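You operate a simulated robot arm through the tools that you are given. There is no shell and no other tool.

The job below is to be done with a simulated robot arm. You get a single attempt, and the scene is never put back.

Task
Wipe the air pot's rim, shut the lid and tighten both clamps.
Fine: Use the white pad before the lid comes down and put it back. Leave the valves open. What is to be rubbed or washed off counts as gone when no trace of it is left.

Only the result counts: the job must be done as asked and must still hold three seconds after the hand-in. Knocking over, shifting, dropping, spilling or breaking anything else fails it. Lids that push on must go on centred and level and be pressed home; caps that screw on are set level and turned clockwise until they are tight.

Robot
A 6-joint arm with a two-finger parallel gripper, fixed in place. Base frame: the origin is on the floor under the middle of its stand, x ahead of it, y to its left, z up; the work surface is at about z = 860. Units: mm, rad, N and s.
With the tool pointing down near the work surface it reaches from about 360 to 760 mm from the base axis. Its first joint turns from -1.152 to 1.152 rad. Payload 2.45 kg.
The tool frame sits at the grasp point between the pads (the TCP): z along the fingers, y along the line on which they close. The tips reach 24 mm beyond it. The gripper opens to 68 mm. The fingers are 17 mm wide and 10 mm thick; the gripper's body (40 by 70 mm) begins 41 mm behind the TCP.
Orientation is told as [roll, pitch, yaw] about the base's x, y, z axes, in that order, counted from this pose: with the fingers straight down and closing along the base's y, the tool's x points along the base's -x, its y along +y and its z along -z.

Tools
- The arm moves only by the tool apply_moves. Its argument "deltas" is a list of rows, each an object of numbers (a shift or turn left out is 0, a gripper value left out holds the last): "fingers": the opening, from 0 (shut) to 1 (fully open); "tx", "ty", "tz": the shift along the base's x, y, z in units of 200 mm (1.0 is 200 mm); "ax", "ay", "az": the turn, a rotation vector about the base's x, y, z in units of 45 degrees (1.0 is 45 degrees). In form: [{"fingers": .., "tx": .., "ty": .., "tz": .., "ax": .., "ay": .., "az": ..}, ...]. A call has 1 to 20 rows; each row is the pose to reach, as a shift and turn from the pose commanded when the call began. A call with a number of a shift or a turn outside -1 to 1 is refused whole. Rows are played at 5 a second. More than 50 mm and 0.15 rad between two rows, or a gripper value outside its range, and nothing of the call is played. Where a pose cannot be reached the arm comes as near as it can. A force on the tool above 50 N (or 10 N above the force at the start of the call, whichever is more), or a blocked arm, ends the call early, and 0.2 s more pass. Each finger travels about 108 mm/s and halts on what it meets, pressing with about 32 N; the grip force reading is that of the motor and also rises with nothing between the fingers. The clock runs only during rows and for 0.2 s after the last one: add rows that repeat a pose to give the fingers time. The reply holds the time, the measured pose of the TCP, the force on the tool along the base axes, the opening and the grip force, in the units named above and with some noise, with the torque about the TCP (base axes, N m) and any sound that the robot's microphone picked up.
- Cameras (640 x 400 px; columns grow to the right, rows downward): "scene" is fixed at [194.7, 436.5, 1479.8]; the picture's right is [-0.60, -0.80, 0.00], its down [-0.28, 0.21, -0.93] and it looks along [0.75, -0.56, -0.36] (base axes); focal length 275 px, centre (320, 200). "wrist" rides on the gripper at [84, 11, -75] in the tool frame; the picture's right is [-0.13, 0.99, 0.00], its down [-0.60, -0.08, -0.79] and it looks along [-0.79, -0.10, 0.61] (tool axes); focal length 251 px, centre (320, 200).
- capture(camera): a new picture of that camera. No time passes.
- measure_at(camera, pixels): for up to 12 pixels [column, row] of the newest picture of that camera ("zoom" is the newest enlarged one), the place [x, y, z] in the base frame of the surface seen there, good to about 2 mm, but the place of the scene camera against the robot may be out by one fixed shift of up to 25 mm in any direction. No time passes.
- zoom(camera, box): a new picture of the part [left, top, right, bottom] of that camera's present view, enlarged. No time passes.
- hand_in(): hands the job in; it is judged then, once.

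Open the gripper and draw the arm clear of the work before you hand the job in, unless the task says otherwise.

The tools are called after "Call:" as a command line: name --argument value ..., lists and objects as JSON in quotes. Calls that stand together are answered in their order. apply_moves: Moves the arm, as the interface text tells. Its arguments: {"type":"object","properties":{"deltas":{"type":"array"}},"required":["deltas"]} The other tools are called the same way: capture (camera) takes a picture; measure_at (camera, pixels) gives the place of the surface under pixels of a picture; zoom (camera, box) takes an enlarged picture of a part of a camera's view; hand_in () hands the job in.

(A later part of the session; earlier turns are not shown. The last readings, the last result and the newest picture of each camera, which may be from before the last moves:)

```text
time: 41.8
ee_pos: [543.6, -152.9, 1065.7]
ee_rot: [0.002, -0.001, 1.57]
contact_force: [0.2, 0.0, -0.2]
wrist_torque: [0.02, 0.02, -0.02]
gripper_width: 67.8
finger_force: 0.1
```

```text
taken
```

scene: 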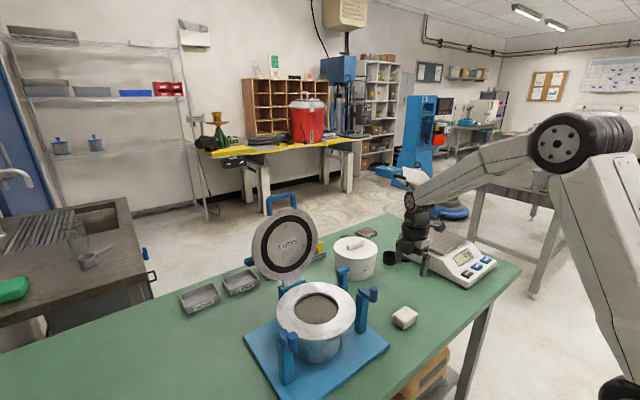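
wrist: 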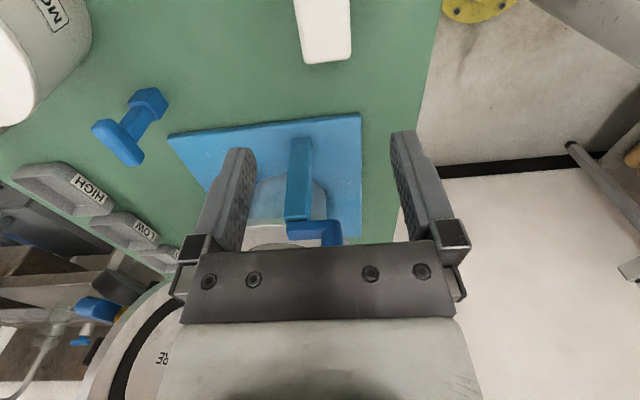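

The pad is back at its place, seen at scene (404,317). Next I raise the arm and swing toward the front of the lid handle.

Call:
apply_moves --deltas '[{"tz": 0.2, "tx": -0.05}, {"tz": 0.4, "tx": -0.1}, {"tz": 0.6, "tx": -0.15, "ty": 0.05}, {"tz": 0.75, "tx": -0.2, "ty": 0.2}, {"tz": 0.9, "tx": -0.2, "ty": 0.35}, {"tz": 0.9, "tx": -0.2, "ty": 0.55}, {"tz": 0.9, "tx": -0.2, "ty": 0.78}, {"tz": 0.9, "tx": -0.2, "ty": 1.0}, {"tz": 0.9, "tx": -0.2, "ty": 1.0}]'

Call:
apply_moves --deltas '[{"ay": -0.15, "ty": 0.05}, {"ay": -0.3, "ty": 0.1}, {"ay": -0.45, "ty": 0.15}, {"ay": -0.6, "ty": 0.2}, {"ay": -0.75, "ty": 0.25, "tz": 0.05}, {"ay": -0.9, "ty": 0.27, "tz": 0.1}, {"ay": -1.0, "ty": 0.27, "tz": 0.15}, {"ay": -1.0, "ty": 0.27, "tz": 0.15}]'

Call:
capture --camera "scene"

Call:
capture --camera "wrist"

```text
time: 43.8
ee_pos: [499.2, 41.0, 1247.6]
ee_rot: [0.0, 0.0, 1.571]
contact_force: [0.2, 0.1, 0.4]
wrist_torque: [0.0, 0.01, 0.0]
gripper_width: 67.9
finger_force: 0.0
```

```text
time: 45.6
ee_pos: [499.9, 99.7, 1276.6]
ee_rot: [-0.785, -0.002, 1.573]
contact_force: [-0.4, 0.3, 0.1]
wrist_torque: [0.01, -0.02, 0.0]
gripper_width: 68.0
finger_force: 0.1
```

```text
taken
```

scene: 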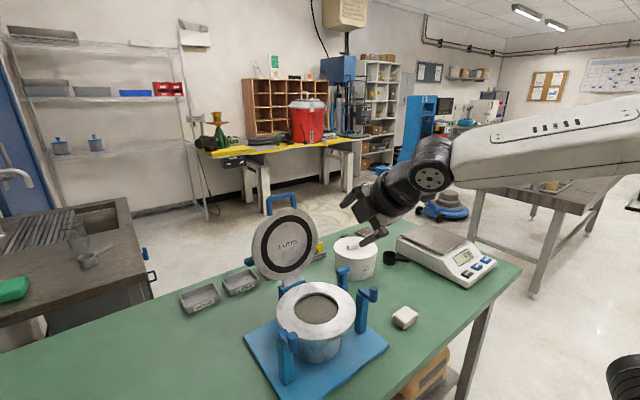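

```text
taken
```

wrist: 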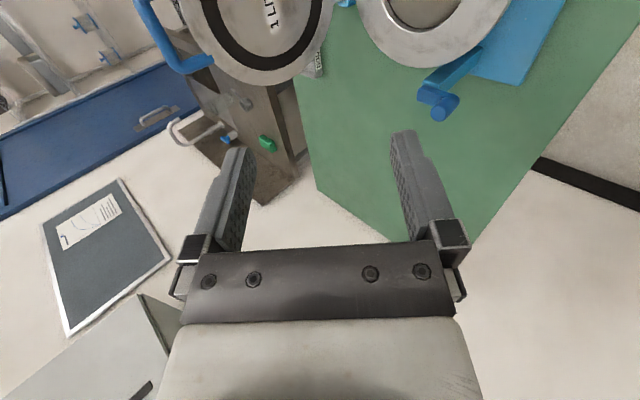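

The tool is tilted 45° forward and the handle is visible at wrist (170,45). I zoom in on it and measure.

Call:
zoom --camera "wrist" --box '[120, 0, 280, 100]'

Call:
zoom --camera "scene" --box '[230, 185, 342, 290]'

```text
4.00 times, centred on (200, 50) of wrist
```

zoom: 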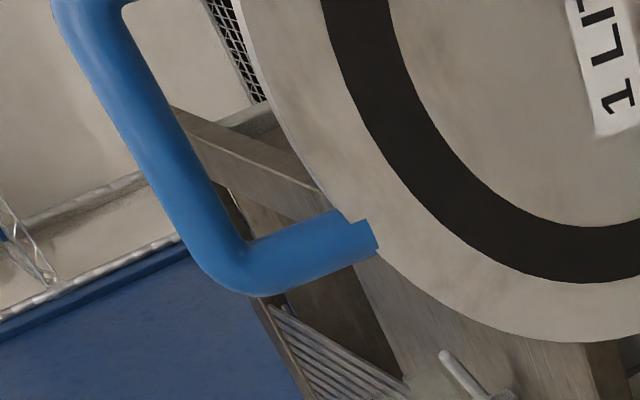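

```text
3.81 times, centred on (286, 238) of scene
```

zoom: 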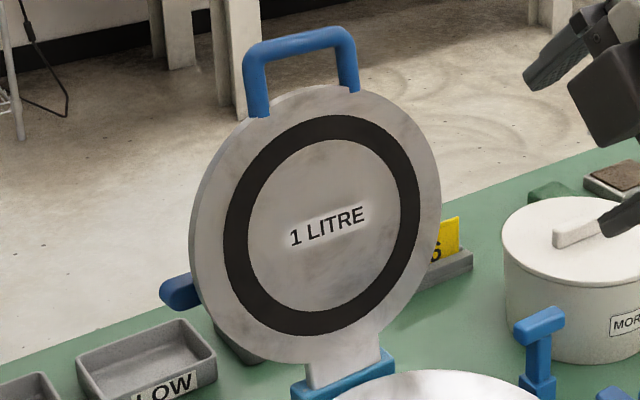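

Call:
zoom --camera "wrist" --box '[120, 0, 280, 100]'

Call:
measure_at --camera "zoom" --pixels '[[120, 100], [160, 130], [140, 110], [190, 200], [95, 30], [230, 260], [290, 260], [345, 235], [300, 165], [400, 240], [360, 100], [560, 200]]'

Call:
measure_at --camera "wrist" --pixels '[[350, 3], [430, 95], [445, 105], [440, 80], [420, 45], [360, 40], [300, 65], [325, 30], [315, 60], [190, 5], [260, 75], [215, 62]]'

```text
4.00 times, centred on (200, 50) of wrist
```

zoom: 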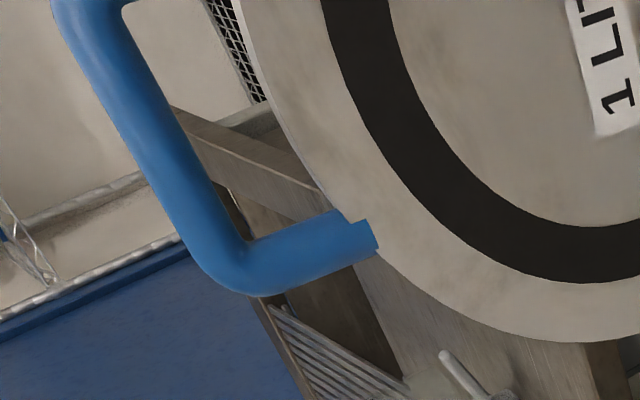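

```text
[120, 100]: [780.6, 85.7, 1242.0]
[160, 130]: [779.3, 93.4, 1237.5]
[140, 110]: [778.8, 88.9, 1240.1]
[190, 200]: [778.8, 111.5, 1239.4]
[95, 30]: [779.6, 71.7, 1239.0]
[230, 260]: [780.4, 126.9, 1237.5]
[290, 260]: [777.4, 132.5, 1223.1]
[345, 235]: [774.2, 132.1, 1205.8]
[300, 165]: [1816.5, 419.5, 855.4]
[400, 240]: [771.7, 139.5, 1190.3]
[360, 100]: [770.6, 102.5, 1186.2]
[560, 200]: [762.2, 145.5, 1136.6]
```

```text
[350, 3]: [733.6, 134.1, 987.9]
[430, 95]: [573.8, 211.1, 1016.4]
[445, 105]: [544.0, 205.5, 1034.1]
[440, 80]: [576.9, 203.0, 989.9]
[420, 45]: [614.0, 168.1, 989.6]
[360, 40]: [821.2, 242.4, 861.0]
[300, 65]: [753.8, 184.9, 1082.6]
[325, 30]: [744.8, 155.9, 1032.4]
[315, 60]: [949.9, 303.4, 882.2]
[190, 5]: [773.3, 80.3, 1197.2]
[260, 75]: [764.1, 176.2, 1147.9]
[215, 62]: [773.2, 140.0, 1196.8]
```

The handle bar's front surface is at x≈779, z≈1239, spanning y≈66–132; its centre is around (786,99,1238). I measure the lid disk edges and hinge in a scene zoom to pin down the hinge axis.

Call:
zoom --camera "scene" --box '[230, 200, 342, 290]'

Call:
measure_at --camera "zoom" --pixels '[[200, 200], [438, 200], [310, 85], [320, 345], [345, 350], [330, 382], [375, 365], [300, 60], [255, 320], [400, 320], [330, 200], [170, 275]]'

```text
4.44 times, centred on (286, 245) of scene
```

zoom: 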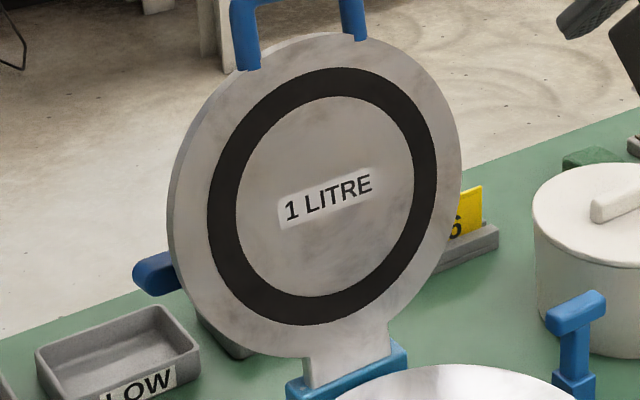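

```text
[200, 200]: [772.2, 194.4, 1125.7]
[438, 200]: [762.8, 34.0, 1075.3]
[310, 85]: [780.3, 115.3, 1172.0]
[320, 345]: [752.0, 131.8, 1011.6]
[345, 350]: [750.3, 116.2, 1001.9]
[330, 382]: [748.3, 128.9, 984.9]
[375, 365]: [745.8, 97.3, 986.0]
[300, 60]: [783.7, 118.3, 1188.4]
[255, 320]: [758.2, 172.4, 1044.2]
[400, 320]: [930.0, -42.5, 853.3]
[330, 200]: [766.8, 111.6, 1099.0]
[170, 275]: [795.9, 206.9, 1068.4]
```

I sample nearer the disk's true edges to get its radius and centre.

Call:
measure_at --camera "zoom" --pixels '[[184, 230], [190, 180], [459, 185], [455, 150], [340, 40], [300, 42], [280, 350], [240, 335], [410, 310], [440, 260], [310, 380], [385, 350]]'

```text
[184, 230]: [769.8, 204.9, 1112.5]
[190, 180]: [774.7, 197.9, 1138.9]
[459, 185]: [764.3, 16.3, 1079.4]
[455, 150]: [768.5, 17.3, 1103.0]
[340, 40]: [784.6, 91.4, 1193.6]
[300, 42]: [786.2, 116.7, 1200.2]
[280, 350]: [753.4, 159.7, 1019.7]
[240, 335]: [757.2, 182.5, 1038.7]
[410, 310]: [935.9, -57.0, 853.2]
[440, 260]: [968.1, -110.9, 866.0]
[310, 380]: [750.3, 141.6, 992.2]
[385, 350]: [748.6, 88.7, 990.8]
```

The fit gives a hinge axis near (744,994) with the bar at 247 mm radius, so the closed bar should be near (497,99,995). I partly close the fingers and move to a stand-off in front-above the bar.

Call:
apply_moves --deltas '[{"fingers": 0.382, "tx": 0.2, "tz": 0.05}, {"tx": 0.4, "tz": 0.1}, {"tx": 0.6, "tz": 0.15}, {"tx": 0.8, "tz": 0.2}, {"tx": 1.0, "tz": 0.244}, {"tx": 1.0, "tz": 0.244}]'

Call:
capture --camera "wrist"

Call:
capture --camera "scene"

```text
time: 47.0
ee_pos: [702.6, 99.2, 1326.1]
ee_rot: [-0.782, -0.002, 1.572]
contact_force: [-0.8, 0.1, 0.4]
wrist_torque: [-0.01, -0.02, -0.03]
gripper_width: 25.9
finger_force: 0.1
```

```text
taken
```

wrist: 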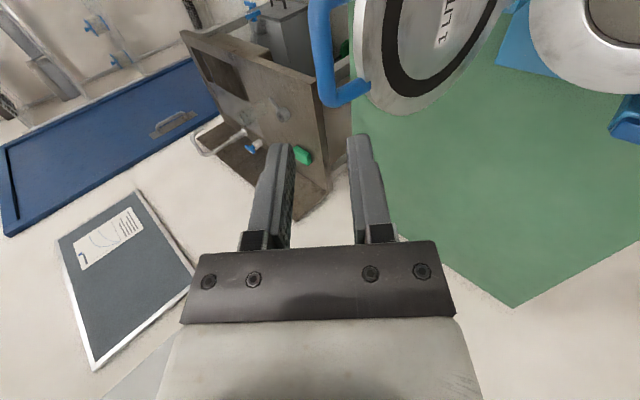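

```text
taken
```

scene: 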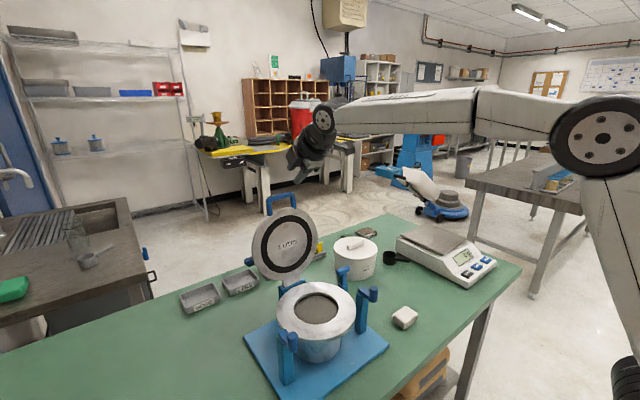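

The stand-off is reached; the bar is visible at wrist (322,40). I measure it again from here before the approach.

Call:
zoom --camera "wrist" --box '[280, 0, 408, 110]'

Call:
measure_at --camera "wrist" --pixels '[[321, 30], [322, 50], [324, 70], [313, 40], [330, 40], [335, 95], [355, 90], [318, 10], [362, 70], [375, 80], [328, 100], [316, 60]]'

```text
3.64 times, centred on (344, 55) of wrist
```

zoom: 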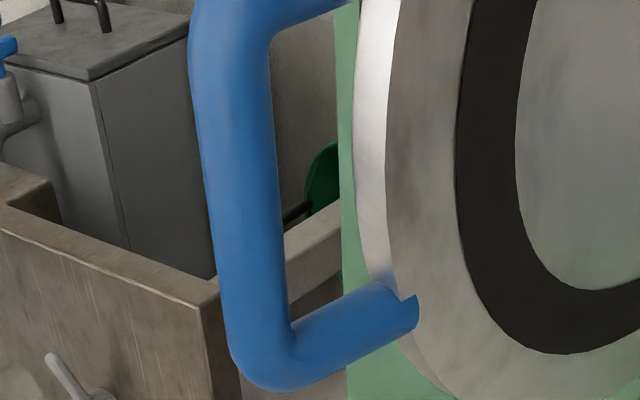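

```text
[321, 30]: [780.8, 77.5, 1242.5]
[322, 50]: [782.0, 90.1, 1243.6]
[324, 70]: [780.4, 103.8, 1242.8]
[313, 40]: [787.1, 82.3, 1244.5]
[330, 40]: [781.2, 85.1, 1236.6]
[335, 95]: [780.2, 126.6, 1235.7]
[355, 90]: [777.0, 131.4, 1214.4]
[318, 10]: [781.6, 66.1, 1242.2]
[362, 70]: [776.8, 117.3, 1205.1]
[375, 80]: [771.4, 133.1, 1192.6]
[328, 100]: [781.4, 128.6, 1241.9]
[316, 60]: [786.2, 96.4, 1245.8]
```

The bar centre is about (787,99,1239), 33 mm above the lid's edge. I approach along the tool axis so the bar ends up between the fingers.

Call:
apply_moves --deltas '[{"tx": 0.08, "tz": -0.078}, {"tx": 0.16, "tz": -0.156}, {"tx": 0.24, "tz": -0.234}, {"tx": 0.32, "tz": -0.312}, {"tx": 0.37, "tz": -0.36}, {"tx": 0.4065, "tz": -0.3965}, {"tx": 0.4065, "tz": -0.3965}]'

Call:
capture --camera "wrist"

Call:
zoom --camera "scene" --box '[240, 150, 368, 230]'

```text
time: 48.6
ee_pos: [781.8, 99.4, 1244.4]
ee_rot: [-0.784, 0.0, 1.572]
contact_force: [0.1, -0.4, -0.3]
wrist_torque: [0.01, -0.02, 0.0]
gripper_width: 26.2
finger_force: 0.2
```

```text
taken
```

wrist: 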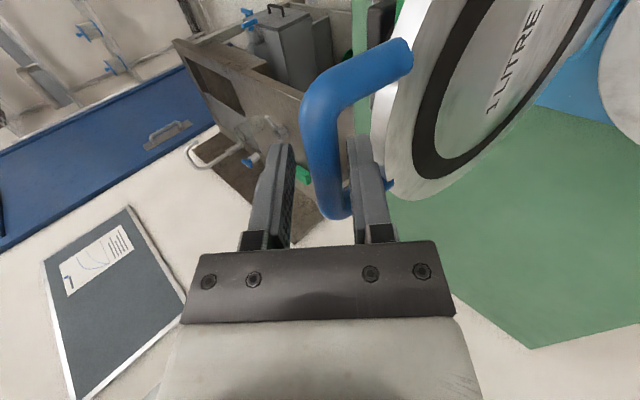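

```text
5.00 times, centred on (304, 190) of scene
```

zoom: 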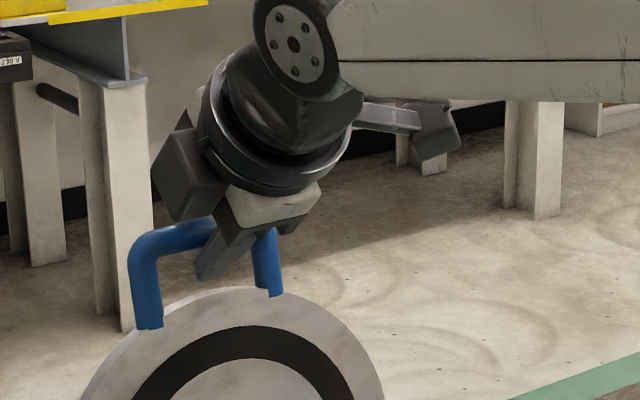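

The bar sits between the fingers (wrist (325,160)). I close the fingers to a loose cage of about 17 mm around it.

Call:
apply_moves --deltas '[{"fingers": 0.3}, {"fingers": 0.25}, {"fingers": 0.25}]'

Call:
capture --camera "wrist"

```text
time: 49.4
ee_pos: [782.1, 99.7, 1244.7]
ee_rot: [-0.783, -0.002, 1.573]
contact_force: [-3.0, -0.1, -2.2]
wrist_torque: [-0.02, 0.04, -0.1]
gripper_width: 19.7
finger_force: 2.2
```

```text
taken
```

wrist: 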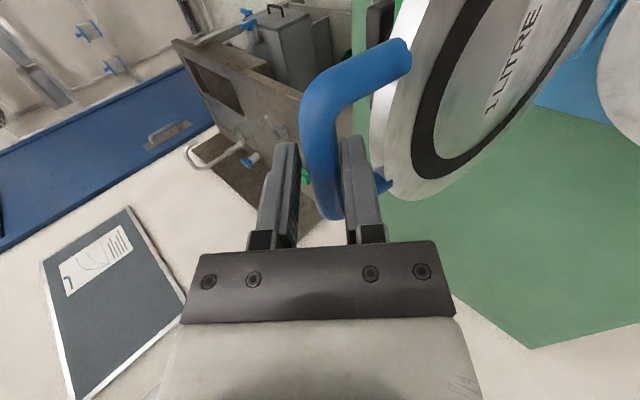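

The fingers stopped at 19.7 mm touching the bar on the lower finger, so the bar is about 2.5 mm lower/forward than assumed. I re-centre, then start pulling the lid to just before vertical and check forces.

Call:
apply_moves --deltas '[{"tx": -0.0085, "tz": -0.0085}, {"tx": -0.0085, "tz": -0.0085}, {"tx": -0.055, "tz": -0.001}, {"tx": -0.106, "tz": 0.0035}, {"tx": -0.106, "tz": 0.0035}]'

Call:
capture --camera "wrist"

```text
time: 50.6
ee_pos: [762.5, 98.8, 1246.7]
ee_rot: [-0.788, -0.004, 1.574]
contact_force: [3.0, 0.4, 5.8]
wrist_torque: [0.12, -0.08, -0.02]
gripper_width: 21.9
finger_force: 2.7
```

```text
taken
```

wrist: 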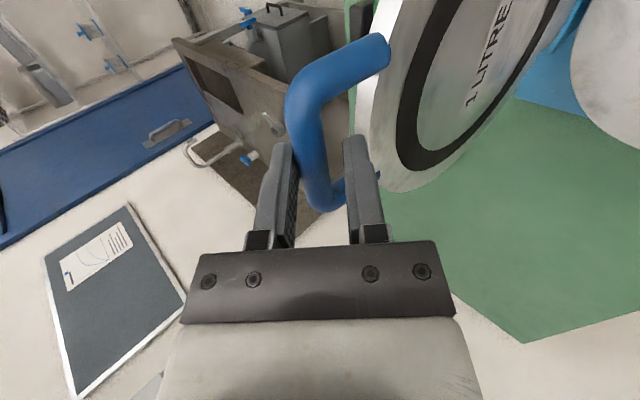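

The upper finger is now pulling the bar with light force (about 6 N) and the lid follows. I continue along the arc past vertical.

Call:
apply_moves --deltas '[{"tx": -0.1075, "tz": 0.005}, {"tx": -0.2145, "tz": 0}, {"tx": -0.321, "tz": -0.014}, {"tx": -0.426, "tz": -0.037}, {"tx": -0.5285, "tz": -0.0695}, {"tx": -0.5285, "tz": -0.0695}]'

Call:
capture --camera "wrist"

Call:
capture --camera "scene"

```text
time: 52.0
ee_pos: [654.0, 98.6, 1230.9]
ee_rot: [-0.784, 0.0, 1.572]
contact_force: [-0.1, 0.5, -1.1]
wrist_torque: [0.0, 0.01, 0.01]
gripper_width: 17.9
finger_force: 0.7
```

```text
taken
```

wrist: 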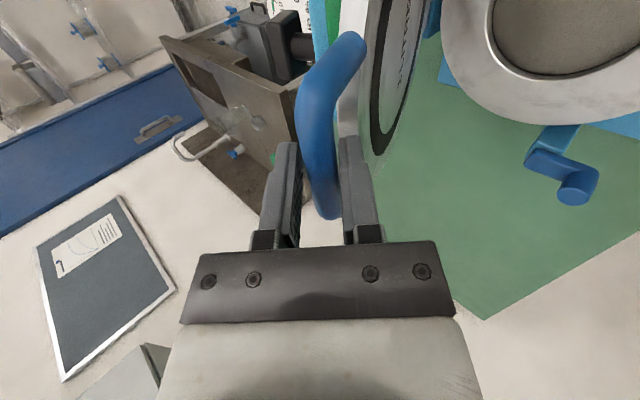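

```text
taken
```

scene: 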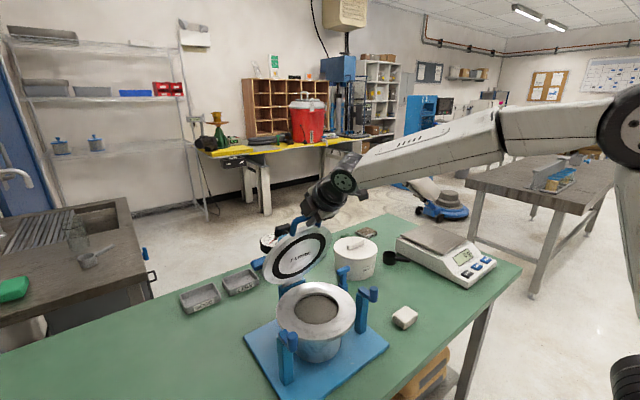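

The lid follows nicely at about 70°. While the rim is still visible at wrist (540,50), I zoom in to confirm it is clean.

Call:
zoom --camera "wrist" --box '[440, 0, 640, 125]'

Call:
zoom --camera "scene" --box '[240, 205, 384, 295]'

Call:
zoom --camera "scene" --box '[264, 270, 376, 340]'

```text
3.20 times, centred on (540, 62) of wrist
```

zoom: 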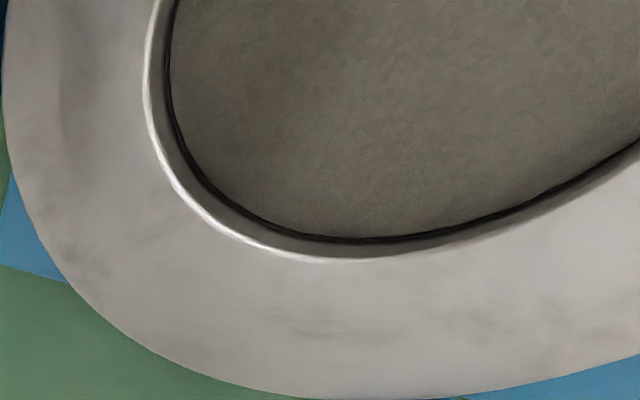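

```text
4.44 times, centred on (312, 250) of scene
```

zoom: 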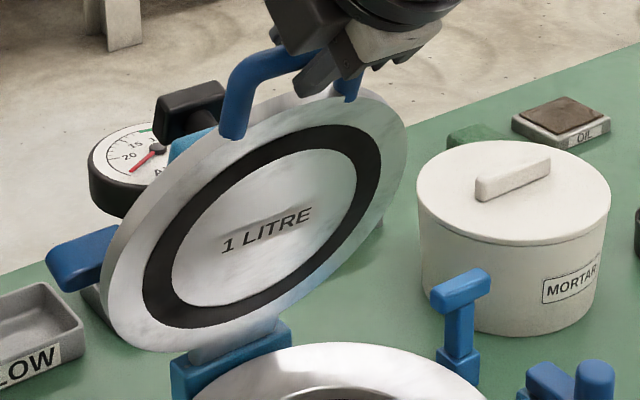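

```text
5.71 times, centred on (320, 305) of scene
```

zoom: 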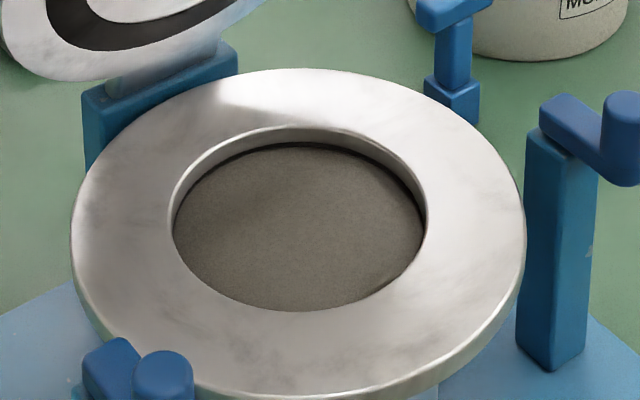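

The rim looks clean all round. The lid carries a gauge, pump knob and valve levers on its outer face, well away from the handle. I keep guiding the lid down the arc to about 30°.

Call:
apply_moves --deltas '[{"tx": -0.099, "tz": -0.041}, {"tx": -0.1945, "tz": -0.0905}, {"tx": -0.285, "tz": -0.1485}, {"tx": -0.3705, "tz": -0.2135}, {"tx": -0.4495, "tz": -0.286}, {"tx": -0.522, "tz": -0.3655}, {"tx": -0.587, "tz": -0.4505}, {"tx": -0.645, "tz": -0.541}, {"tx": -0.645, "tz": -0.541}]'

Call:
capture --camera "wrist"

Call:
capture --camera "scene"

```text
time: 54.0
ee_pos: [525.3, 98.5, 1123.2]
ee_rot: [-0.784, -0.002, 1.572]
contact_force: [-3.5, -1.9, -4.7]
wrist_torque: [-0.05, 0.04, 0.05]
gripper_width: 20.9
finger_force: 2.3
```

```text
taken
```

wrist: 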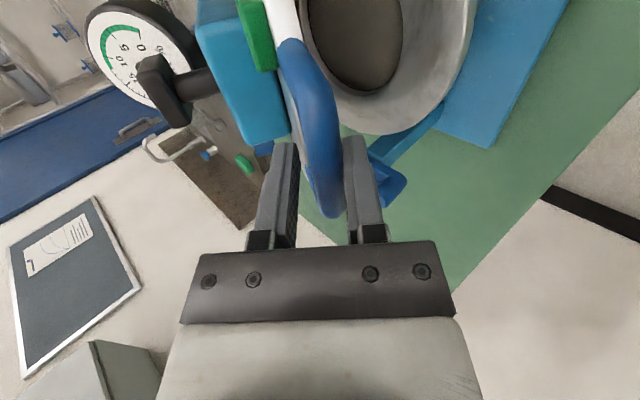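

```text
taken
```

scene: 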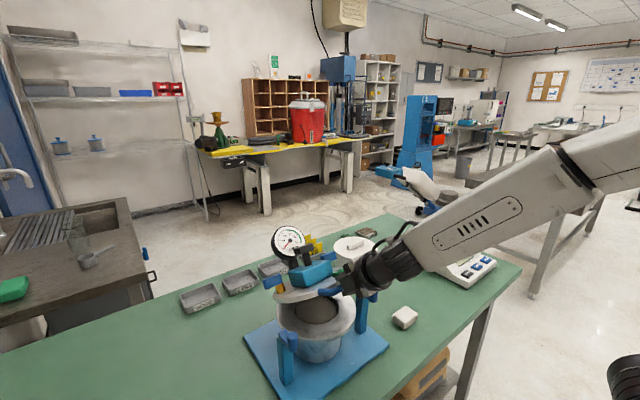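

The lid top carries a light-blue block with a green part, close to the upper finger at wrist (245,90). I zoom to check clearance before going on.

Call:
zoom --camera "scene" --box '[255, 220, 399, 310]'

Call:
zoom --camera "wrist" --box '[190, 0, 414, 140]'

Call:
measure_at --camera "wrist" --pixels '[[250, 130], [220, 60], [258, 30], [270, 60], [285, 110], [320, 150], [300, 70], [285, 20], [170, 90], [320, 110], [280, 135], [240, 110]]'

```text
4.44 times, centred on (327, 265) of scene
```

zoom: 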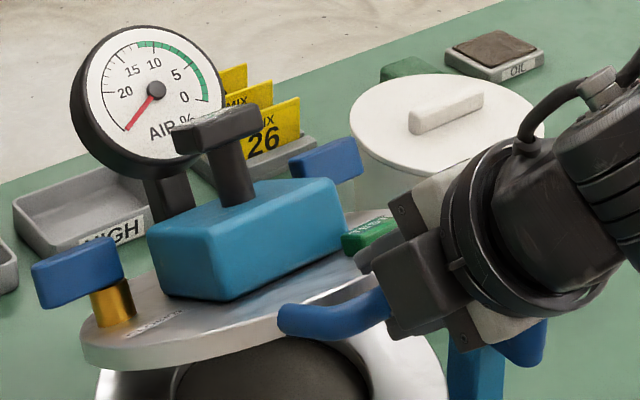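

```text
2.86 times, centred on (302, 70) of wrist
```

zoom: 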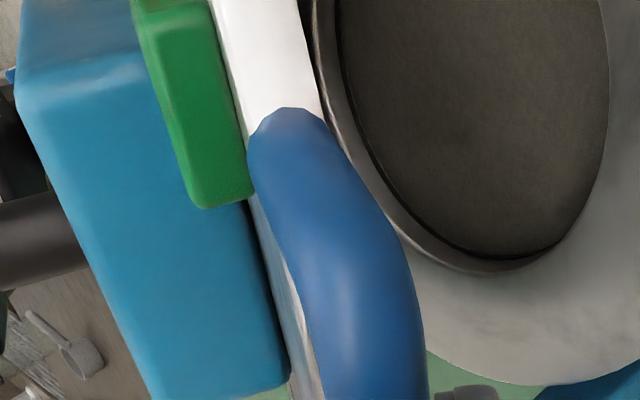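

```text
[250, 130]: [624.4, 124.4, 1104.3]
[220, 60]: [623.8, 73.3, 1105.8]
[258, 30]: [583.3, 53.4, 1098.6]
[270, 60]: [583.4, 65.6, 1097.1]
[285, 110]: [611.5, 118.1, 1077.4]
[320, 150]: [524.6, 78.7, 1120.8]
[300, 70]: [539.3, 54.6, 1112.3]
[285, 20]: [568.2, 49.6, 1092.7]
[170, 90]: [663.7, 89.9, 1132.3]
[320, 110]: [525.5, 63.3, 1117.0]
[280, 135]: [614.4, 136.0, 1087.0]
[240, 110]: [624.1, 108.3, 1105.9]
```

The lid's top block starts about 88 mm and the green part 54 mm from the bar, so the fingers have room. I lower the lid further to about 5°.

Call:
apply_moves --deltas '[{"tx": -0.0495, "tz": -0.0955}, {"tx": -0.0905, "tz": -0.1945}, {"tx": -0.123, "tz": -0.297}, {"tx": -0.146, "tz": -0.402}, {"tx": -0.154, "tz": -0.455}, {"tx": -0.16, "tz": -0.5085}, {"tx": -0.16, "tz": -0.5085}]'

Call:
capture --camera "scene"

Call:
zoom --camera "scene" --box '[255, 245, 399, 335]'

```text
time: 55.6
ee_pos: [494.5, 99.4, 1022.7]
ee_rot: [-0.784, -0.002, 1.573]
contact_force: [-3.3, -1.2, -5.7]
wrist_torque: [-0.07, 0.08, 0.1]
gripper_width: 21.6
finger_force: 3.1
```

```text
taken
```

scene: 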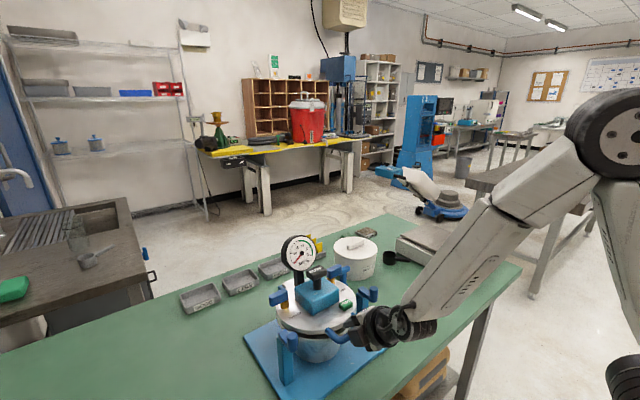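

```text
4.44 times, centred on (327, 290) of scene
```

zoom: 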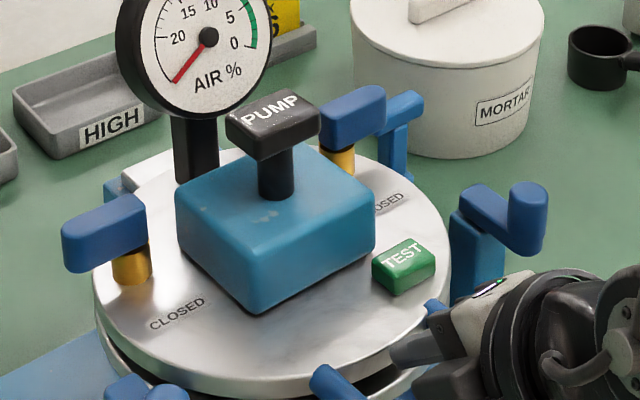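

The lid is almost closed (valves stand away from their CLOSED marks; a TEST button sits on top and must not be touched). I lower the last few degrees slowly.

Call:
apply_moves --deltas '[{"tx": -0.002, "tz": -0.027}, {"tx": -0.0035, "tz": -0.0535}, {"tx": -0.0045, "tz": -0.08}, {"tx": -0.005, "tz": -0.095}, {"tx": -0.005, "tz": -0.107}, {"tx": -0.005, "tz": -0.107}]'

Call:
zoom --camera "scene" --box '[255, 265, 399, 355]'

Call:
capture --camera "wrist"

```text
time: 57.0
ee_pos: [493.0, 98.9, 1000.7]
ee_rot: [-0.786, -0.001, 1.572]
contact_force: [0.4, -0.3, 0.2]
wrist_torque: [0.01, 0.01, -0.01]
gripper_width: 17.2
finger_force: 0.0
```

```text
4.44 times, centred on (327, 310) of scene
```

zoom: 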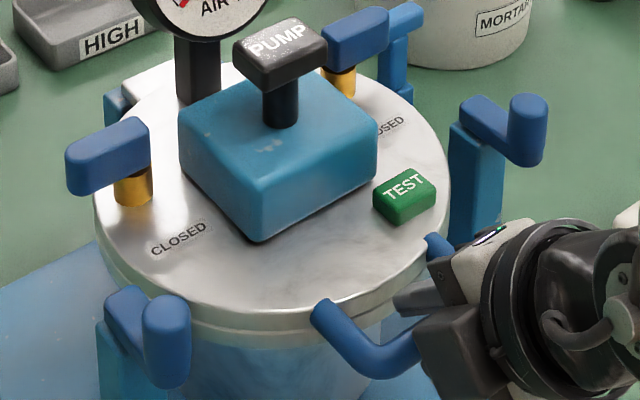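

```text
taken
```

wrist: 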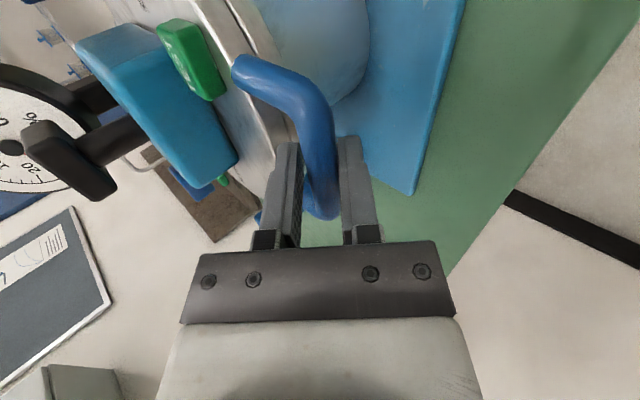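

The lid has come to rest (forces are back to zero). I check it is level by measuring points on its top surface.

Call:
measure_at --camera "zoom" --pixels '[[240, 290], [330, 265], [120, 235], [150, 105], [300, 260], [420, 160], [165, 110], [200, 270], [430, 210], [145, 300], [165, 300], [350, 330]]'

Call:
apply_moves --deltas '[{"tz": -0.01}, {"tz": -0.02}, {"tz": -0.02}]'

```text
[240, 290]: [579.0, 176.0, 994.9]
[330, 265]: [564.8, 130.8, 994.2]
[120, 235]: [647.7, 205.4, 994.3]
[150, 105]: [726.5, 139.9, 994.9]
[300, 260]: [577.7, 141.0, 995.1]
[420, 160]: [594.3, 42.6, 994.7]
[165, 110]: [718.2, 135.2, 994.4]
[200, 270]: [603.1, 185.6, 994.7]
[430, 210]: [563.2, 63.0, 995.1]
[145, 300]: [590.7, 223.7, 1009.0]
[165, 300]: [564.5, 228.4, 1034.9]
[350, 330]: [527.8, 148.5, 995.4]
```

```text
time: 57.8
ee_pos: [493.4, 99.0, 997.0]
ee_rot: [-0.787, -0.003, 1.572]
contact_force: [0.7, 0.1, 2.8]
wrist_torque: [-0.04, -0.04, 0.03]
gripper_width: 19.0
finger_force: 0.8
```

The lid top is level at the same height everywhere (about z=1001 in base), fully seated. I back off 4 mm, open to 26 mm and retreat along the tool axis away from the handle.

Call:
apply_moves --deltas '[{"tz": 0.02}, {"tz": 0.02, "fingers": 0.382}, {"tz": 0.02, "fingers": 0.382}, {"tx": -0.1, "tz": 0.12}, {"tx": -0.2, "tz": 0.22}, {"tx": -0.25, "tz": 0.32}, {"tx": -0.25, "tz": 0.52}, {"tx": -0.25, "tz": 0.72}, {"tx": -0.25, "tz": 0.92}, {"tx": -0.25, "tz": 0.92}]'

Call:
capture --camera "scene"

```text
time: 60.0
ee_pos: [444.3, 99.6, 1178.1]
ee_rot: [-0.786, -0.002, 1.571]
contact_force: [0.3, -0.7, 0.2]
wrist_torque: [-0.01, -0.04, 0.01]
gripper_width: 25.9
finger_force: 0.0
out of reach, approached as far as the arm can: row 5, 6, 7
```

```text
taken
```

scene: 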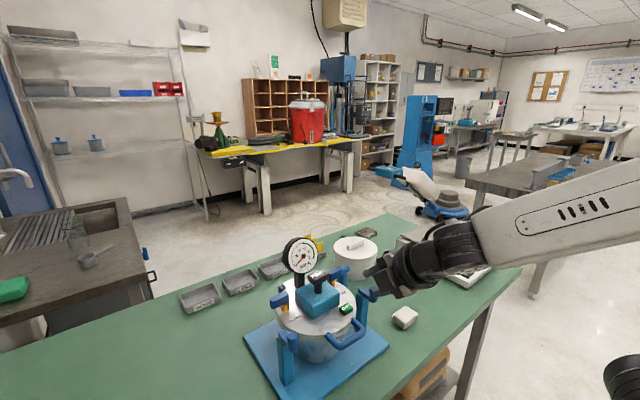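

The handle is released and the lid stays shut. Now I tilt the tool back to vertical while rising, then turn the yaw back to 0.

Call:
apply_moves --deltas '[{"ay": 0.15, "tz": 0.05}, {"ay": 0.3, "tz": 0.1}, {"ay": 0.45, "tz": 0.15}, {"ay": 0.6, "tz": 0.2}, {"ay": 0.75, "tz": 0.25}, {"ay": 0.9, "tz": 0.3}, {"ay": 1.0, "tz": 0.35}, {"ay": 1.0, "tz": 0.35}]'

Call:
apply_moves --deltas '[{"az": -0.16}, {"az": -0.32}, {"az": -0.48}, {"az": -0.64}, {"az": -0.8}, {"az": -0.9}, {"az": -1.0}, {"az": -1.0}]'

Call:
apply_moves --deltas '[{"az": -0.16}, {"az": -0.32}, {"az": -0.48}, {"az": -0.64}, {"az": -0.8}, {"az": -0.9}, {"az": -1.0}, {"az": -1.0, "fingers": 1}]'

Call:
capture --camera "wrist"

Call:
capture --camera "scene"

```text
time: 61.8
ee_pos: [442.8, 98.8, 1249.9]
ee_rot: [0.002, -0.003, 1.572]
contact_force: [0.4, -0.4, -1.5]
wrist_torque: [0.04, 0.03, -0.01]
gripper_width: 25.9
finger_force: 0.1
```

```text
time: 63.6
ee_pos: [442.8, 98.7, 1250.2]
ee_rot: [0.0, -0.002, 0.784]
contact_force: [0.0, -0.6, -0.3]
wrist_torque: [-0.02, 0.03, 0.04]
gripper_width: 25.8
finger_force: 0.0
```

```text
time: 65.4
ee_pos: [442.7, 98.3, 1251.3]
ee_rot: [0.0, -0.002, -0.001]
contact_force: [0.2, 0.1, 0.1]
wrist_torque: [0.0, 0.0, 0.0]
gripper_width: 68.1
finger_force: 0.0
```

```text
taken
```

wrist: 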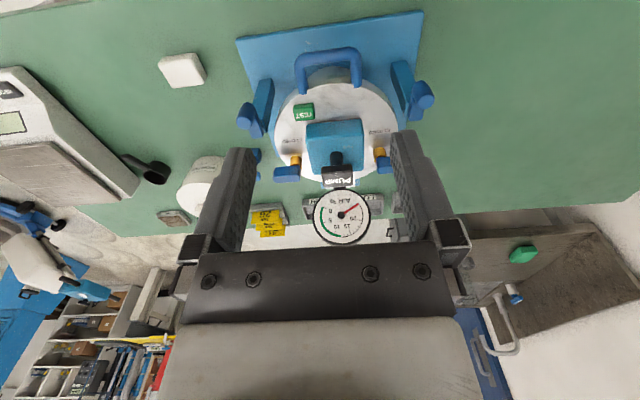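

```text
taken
```

scene: 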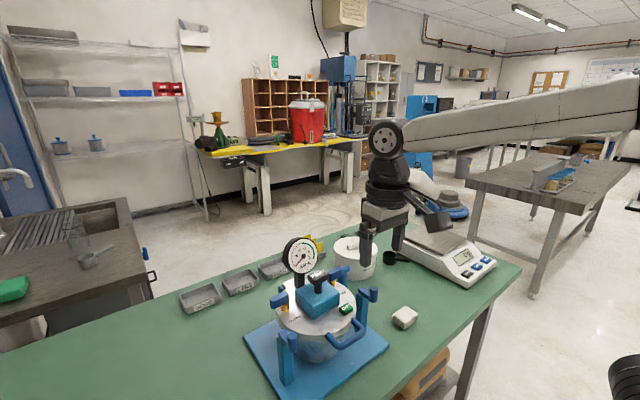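

The lid sits closed, with the whole top visible from the wrist camera. I zoom there and measure the valves, gauge, pump and knob positions.

Call:
zoom --camera "wrist" --box '[225, 40, 449, 200]'

Call:
measure_at --camera "wrist" --pixels '[[287, 173], [383, 165], [383, 153], [296, 158], [337, 175], [338, 160], [335, 130], [340, 215], [322, 195], [303, 111], [250, 130], [421, 103]]'

```text
2.50 times, centred on (337, 120) of wrist
```

zoom: 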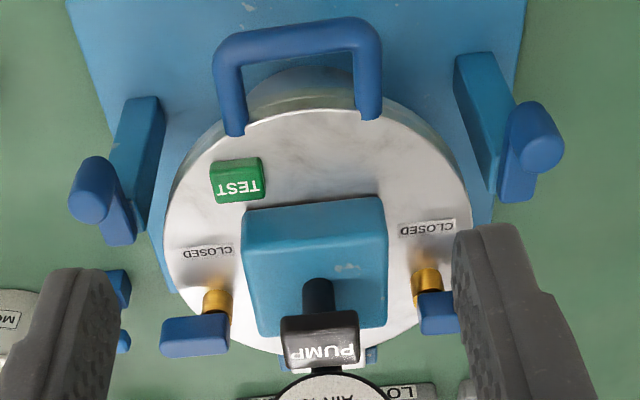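

```text
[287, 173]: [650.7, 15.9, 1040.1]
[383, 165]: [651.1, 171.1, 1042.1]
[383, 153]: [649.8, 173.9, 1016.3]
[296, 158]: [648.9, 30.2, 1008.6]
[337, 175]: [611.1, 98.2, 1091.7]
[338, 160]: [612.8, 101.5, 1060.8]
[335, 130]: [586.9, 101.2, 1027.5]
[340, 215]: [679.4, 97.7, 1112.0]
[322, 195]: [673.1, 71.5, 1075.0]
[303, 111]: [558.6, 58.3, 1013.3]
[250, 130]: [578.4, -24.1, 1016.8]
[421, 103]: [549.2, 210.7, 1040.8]
```

Measured: valves' levers top at z≈1045 near (651,172) and (650,20); pump handle at x≥611, gauge at x≥675; knobs at about (547,217) and (547,-18). The clamp arms should swing inward over the lid edge, so I close the fingers and go to the outer side of the left knob to push it.

Call:
apply_moves --deltas '[{"fingers": 0, "tx": 0.1, "ty": 0.15, "tz": -0.05}, {"tx": 0.2, "ty": 0.3, "tz": -0.1}, {"tx": 0.3, "ty": 0.45, "tz": -0.2}, {"tx": 0.42, "ty": 0.6, "tz": -0.35}, {"tx": 0.523, "ty": 0.755, "tz": -0.5}, {"tx": 0.523, "ty": 0.755, "tz": -0.5}]'

Call:
capture --camera "wrist"

Call:
capture --camera "scene"

```text
time: 66.8
ee_pos: [547.2, 250.1, 1152.1]
ee_rot: [0.001, -0.003, 0.0]
contact_force: [0.5, -0.1, 1.0]
wrist_torque: [0.0, 0.0, 0.01]
gripper_width: 0.0
finger_force: 24.1
```

```text
taken
```

wrist: 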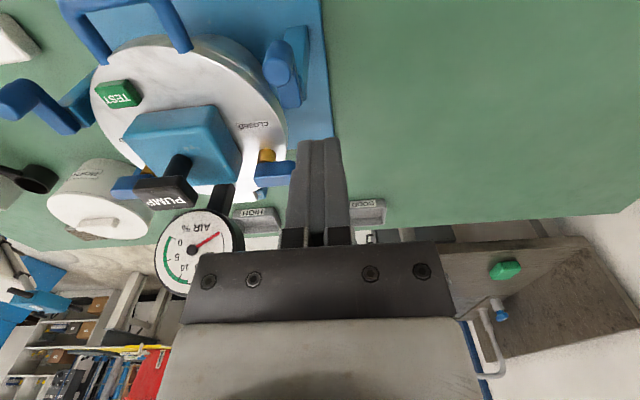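

```text
taken
```

scene: 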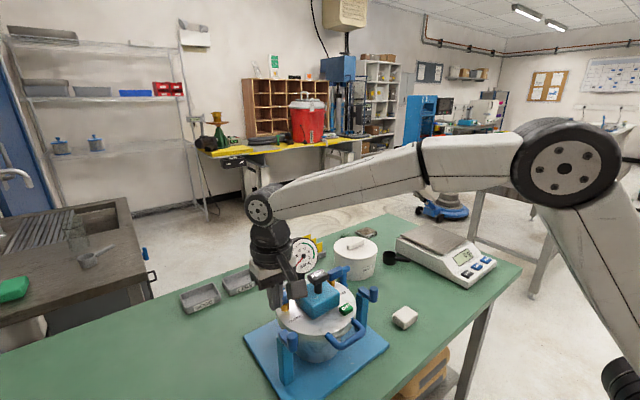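

The left clamp is at wrist (288,65). I zoom on it and measure the knob and arm again from this angle.

Call:
zoom --camera "wrist" --box '[240, 10, 352, 120]'

Call:
measure_at --camera "wrist" --pixels '[[275, 50], [277, 68], [283, 60], [288, 100], [295, 95], [297, 75], [297, 35], [285, 80], [267, 60], [302, 100], [303, 70], [280, 106]]'

```text
3.64 times, centred on (296, 65) of wrist
```

zoom: 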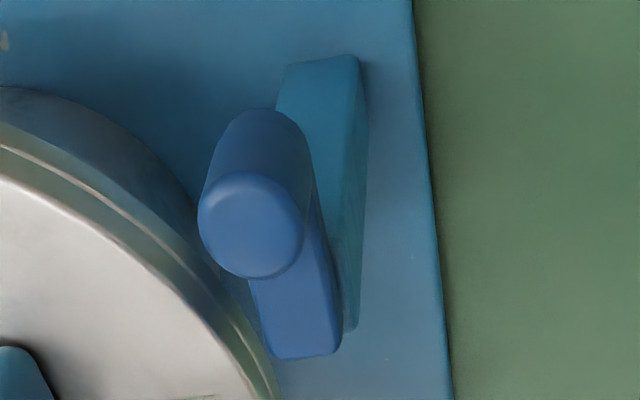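

```text
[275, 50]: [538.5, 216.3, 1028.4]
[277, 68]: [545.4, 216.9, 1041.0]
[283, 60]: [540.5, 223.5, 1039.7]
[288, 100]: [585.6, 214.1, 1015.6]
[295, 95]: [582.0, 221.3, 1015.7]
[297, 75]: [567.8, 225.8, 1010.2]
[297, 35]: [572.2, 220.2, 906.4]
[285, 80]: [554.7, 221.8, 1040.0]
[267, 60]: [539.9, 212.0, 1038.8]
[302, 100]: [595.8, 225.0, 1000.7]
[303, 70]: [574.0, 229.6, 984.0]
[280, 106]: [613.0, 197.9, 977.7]
```

Knob centre is (547,217), top 1041; arm top 1016. I descend beside it with tips at about z=1016, then touch it from the +y side.

Call:
apply_moves --deltas '[{"tz": -0.2}, {"tz": -0.4}, {"tz": -0.55}, {"tz": -0.55}]'

Call:
apply_moves --deltas '[{"ty": -0.03}, {"ty": -0.06}, {"ty": -0.09}, {"ty": -0.12}, {"ty": -0.12}]'

Call:
capture --camera "wrist"

Call:
zoom --camera "scene" --box '[239, 280, 367, 360]'

```text
time: 67.8
ee_pos: [545.3, 249.9, 1039.6]
ee_rot: [0.0, -0.001, -0.001]
contact_force: [-0.3, -0.2, 0.1]
wrist_torque: [-0.01, 0.03, 0.02]
gripper_width: 0.0
finger_force: 23.5
```

```text
time: 69.0
ee_pos: [546.9, 225.0, 1040.4]
ee_rot: [-0.001, -0.003, 0.0]
contact_force: [-0.2, 0.5, 0.0]
wrist_torque: [-0.01, 0.0, 0.0]
gripper_width: 0.0
finger_force: 23.5
```

```text
taken
```

wrist: 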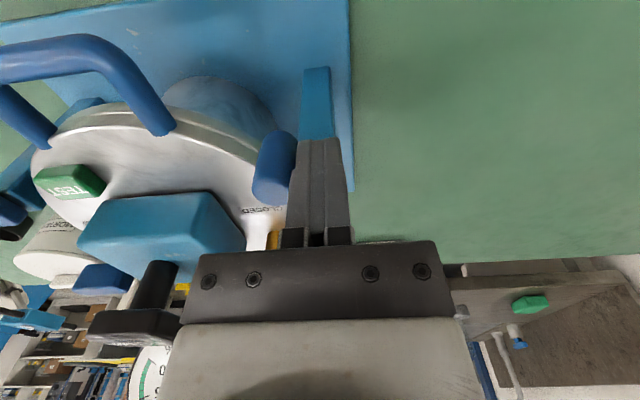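

```text
5.00 times, centred on (303, 320) of scene
```

zoom: 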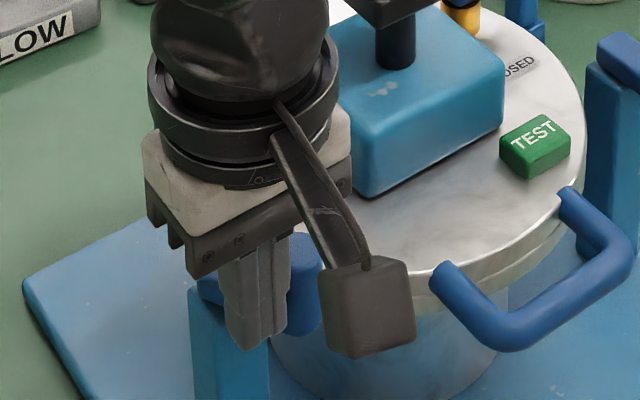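

The black box seen is just the wrist camera. The left knob swung easily with almost no force when pushed inward. I continue pushing it around its arc to about 75°.

Call:
apply_moves --deltas '[{"tx": -0.018, "ty": -0.0605}, {"tx": -0.0045, "ty": -0.111}, {"tx": 0.0155, "ty": -0.1515}, {"tx": 0.043, "ty": -0.1855}, {"tx": 0.043, "ty": -0.1855}]'

Call:
capture --camera "wrist"

Call:
zoom --camera "scene" --box '[239, 280, 367, 360]'

```text
time: 70.2
ee_pos: [555.1, 187.0, 1040.1]
ee_rot: [0.001, -0.002, 0.001]
contact_force: [-0.4, -0.3, 0.0]
wrist_torque: [-0.01, 0.0, 0.01]
gripper_width: 0.2
finger_force: 23.6
```

```text
taken
```

wrist: 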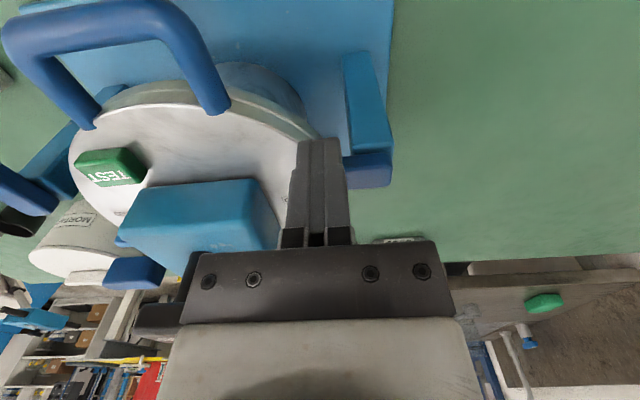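

```text
5.00 times, centred on (303, 320) of scene
```

zoom: 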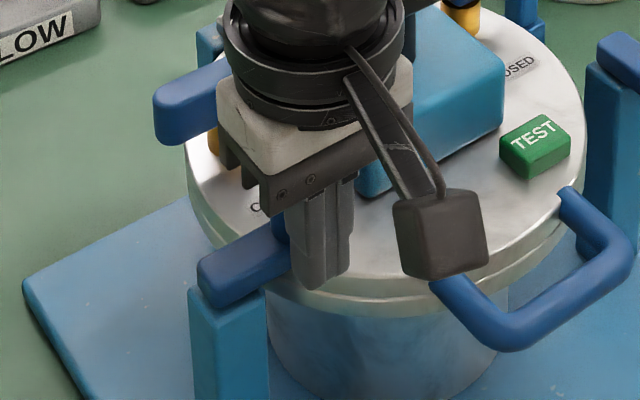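

The arm now points in over the lid with no resistance so far. I push on to 90° and watch the force.

Call:
apply_moves --deltas '[{"tx": 0.017, "ty": -0.015}, {"tx": 0.0345, "ty": -0.027}, {"tx": 0.0345, "ty": -0.027}]'

Call:
apply_moves --deltas '[{"tx": 0.015, "ty": -0.005}, {"tx": 0.03, "ty": -0.01}, {"tx": 0.03, "ty": -0.01}]'

```text
time: 71.0
ee_pos: [563.2, 183.2, 1041.0]
ee_rot: [0.001, -0.002, -0.002]
contact_force: [0.2, 0.6, -0.2]
wrist_torque: [0.01, -0.04, -0.04]
gripper_width: 0.1
finger_force: 24.2
```

```text
time: 71.8
ee_pos: [566.2, 182.7, 1040.3]
ee_rot: [-0.001, 0.005, 0.0]
contact_force: [-32.7, 6.7, 6.5]
wrist_torque: [0.01, -0.04, 0.01]
gripper_width: 0.1
finger_force: 23.5
```

Resistance now: -33 N along x at x≈566, so the left arm has reached its tight stop. I look at it from both cameras.

Call:
zoom --camera "scene" --box '[239, 280, 367, 360]'

Call:
zoom --camera "wrist" --box '[260, 40, 420, 240]'

```text
5.00 times, centred on (303, 320) of scene
```

zoom: 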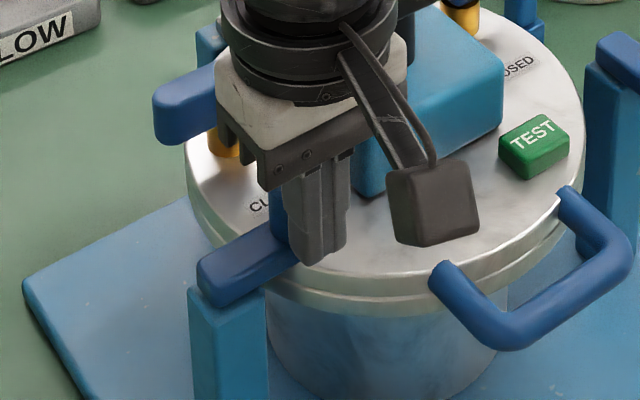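

```text
2.00 times, centred on (340, 140) of wrist
```

zoom: 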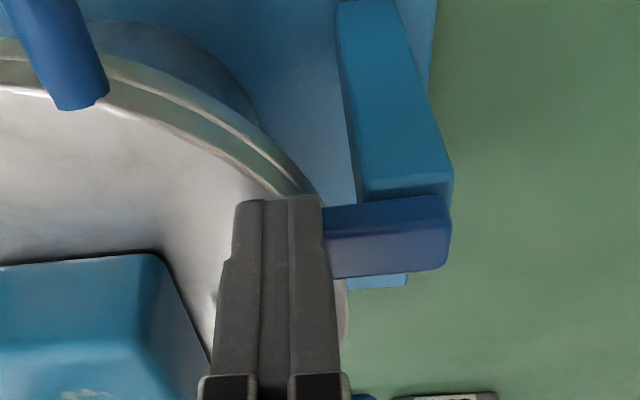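

The left arm sits square across the lid edge. I push one more millimetre to see whether it's a hard stop.

Call:
apply_moves --deltas '[{"tx": 0.005}, {"tx": 0.005}]'

```text
time: 72.4
ee_pos: [565.3, 182.2, 1039.4]
ee_rot: [-0.002, 0.008, 0.0]
contact_force: [-39.6, 12.0, 6.9]
wrist_torque: [0.06, -0.08, 0.12]
gripper_width: 0.0
finger_force: 23.8
```

The position held while force rose to 40 N. I give it one last firm push to be sure it is fully tight; the force limit will end the move by itself.

Call:
apply_moves --deltas '[{"tx": 0.004}, {"tx": 0.008}, {"tx": 0.008}]'

```text
time: 73.2
ee_pos: [567.2, 182.5, 1040.9]
ee_rot: [-0.003, 0.012, 0.001]
contact_force: [-47.2, 9.7, 11.7]
wrist_torque: [0.01, -0.05, 0.08]
gripper_width: 0.0
finger_force: 23.7
```

Force is 47 N. I check the scene that the base plate hasn't shifted (its corner was at zoom (22,280)).

Call:
zoom --camera "scene" --box '[239, 280, 367, 360]'

```text
5.00 times, centred on (303, 320) of scene
```

zoom: 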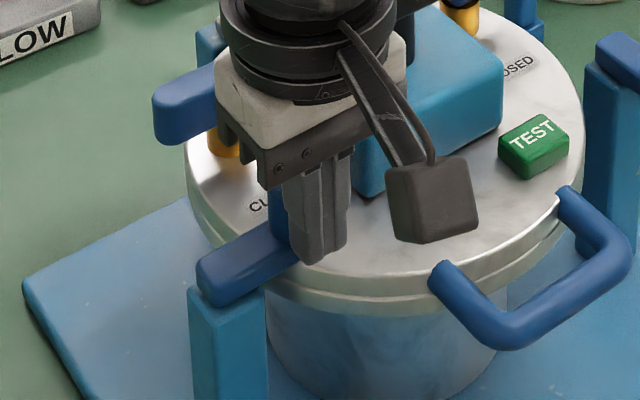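

The base and clamp arm haven't moved, so the left clamp is tight at its stop. I back off, rise and travel over toward the right clamp.

Call:
apply_moves --deltas '[{"tx": -0.05}, {"tx": -0.12}, {"tx": -0.12, "tz": 0.2}, {"tx": -0.12, "tz": 0.4}, {"tx": -0.12, "tz": 0.6}, {"tx": -0.12, "tz": 0.6, "ty": -0.2}, {"tx": -0.12, "tz": 0.6, "ty": -0.4}, {"tx": -0.12, "tz": 0.6, "ty": -0.6}, {"tx": -0.12, "tz": 0.6, "ty": -0.8}, {"tx": -0.12, "tz": 0.6, "ty": -1.0}, {"tx": -0.12, "tz": 0.6, "ty": -1.0}]'

Call:
capture --camera "wrist"

Call:
capture --camera "scene"

```text
time: 75.6
ee_pos: [545.6, -19.4, 1162.2]
ee_rot: [0.001, -0.002, 0.0]
contact_force: [0.2, 0.1, 0.9]
wrist_torque: [0.0, -0.01, 0.01]
gripper_width: 0.0
finger_force: 23.4
```

```text
taken
```

wrist: 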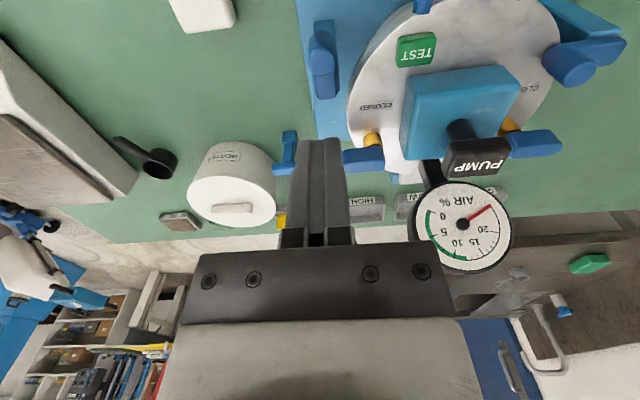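

```text
taken
```

scene: 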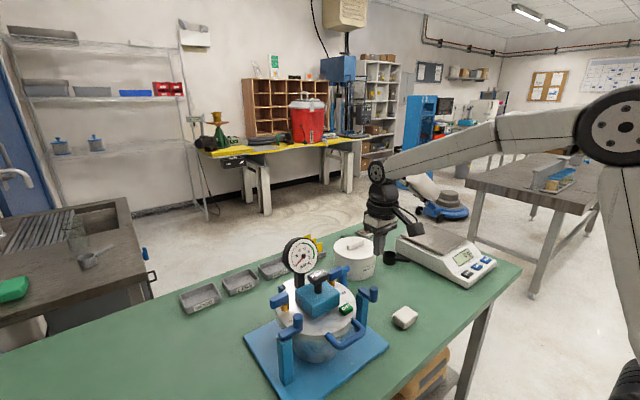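

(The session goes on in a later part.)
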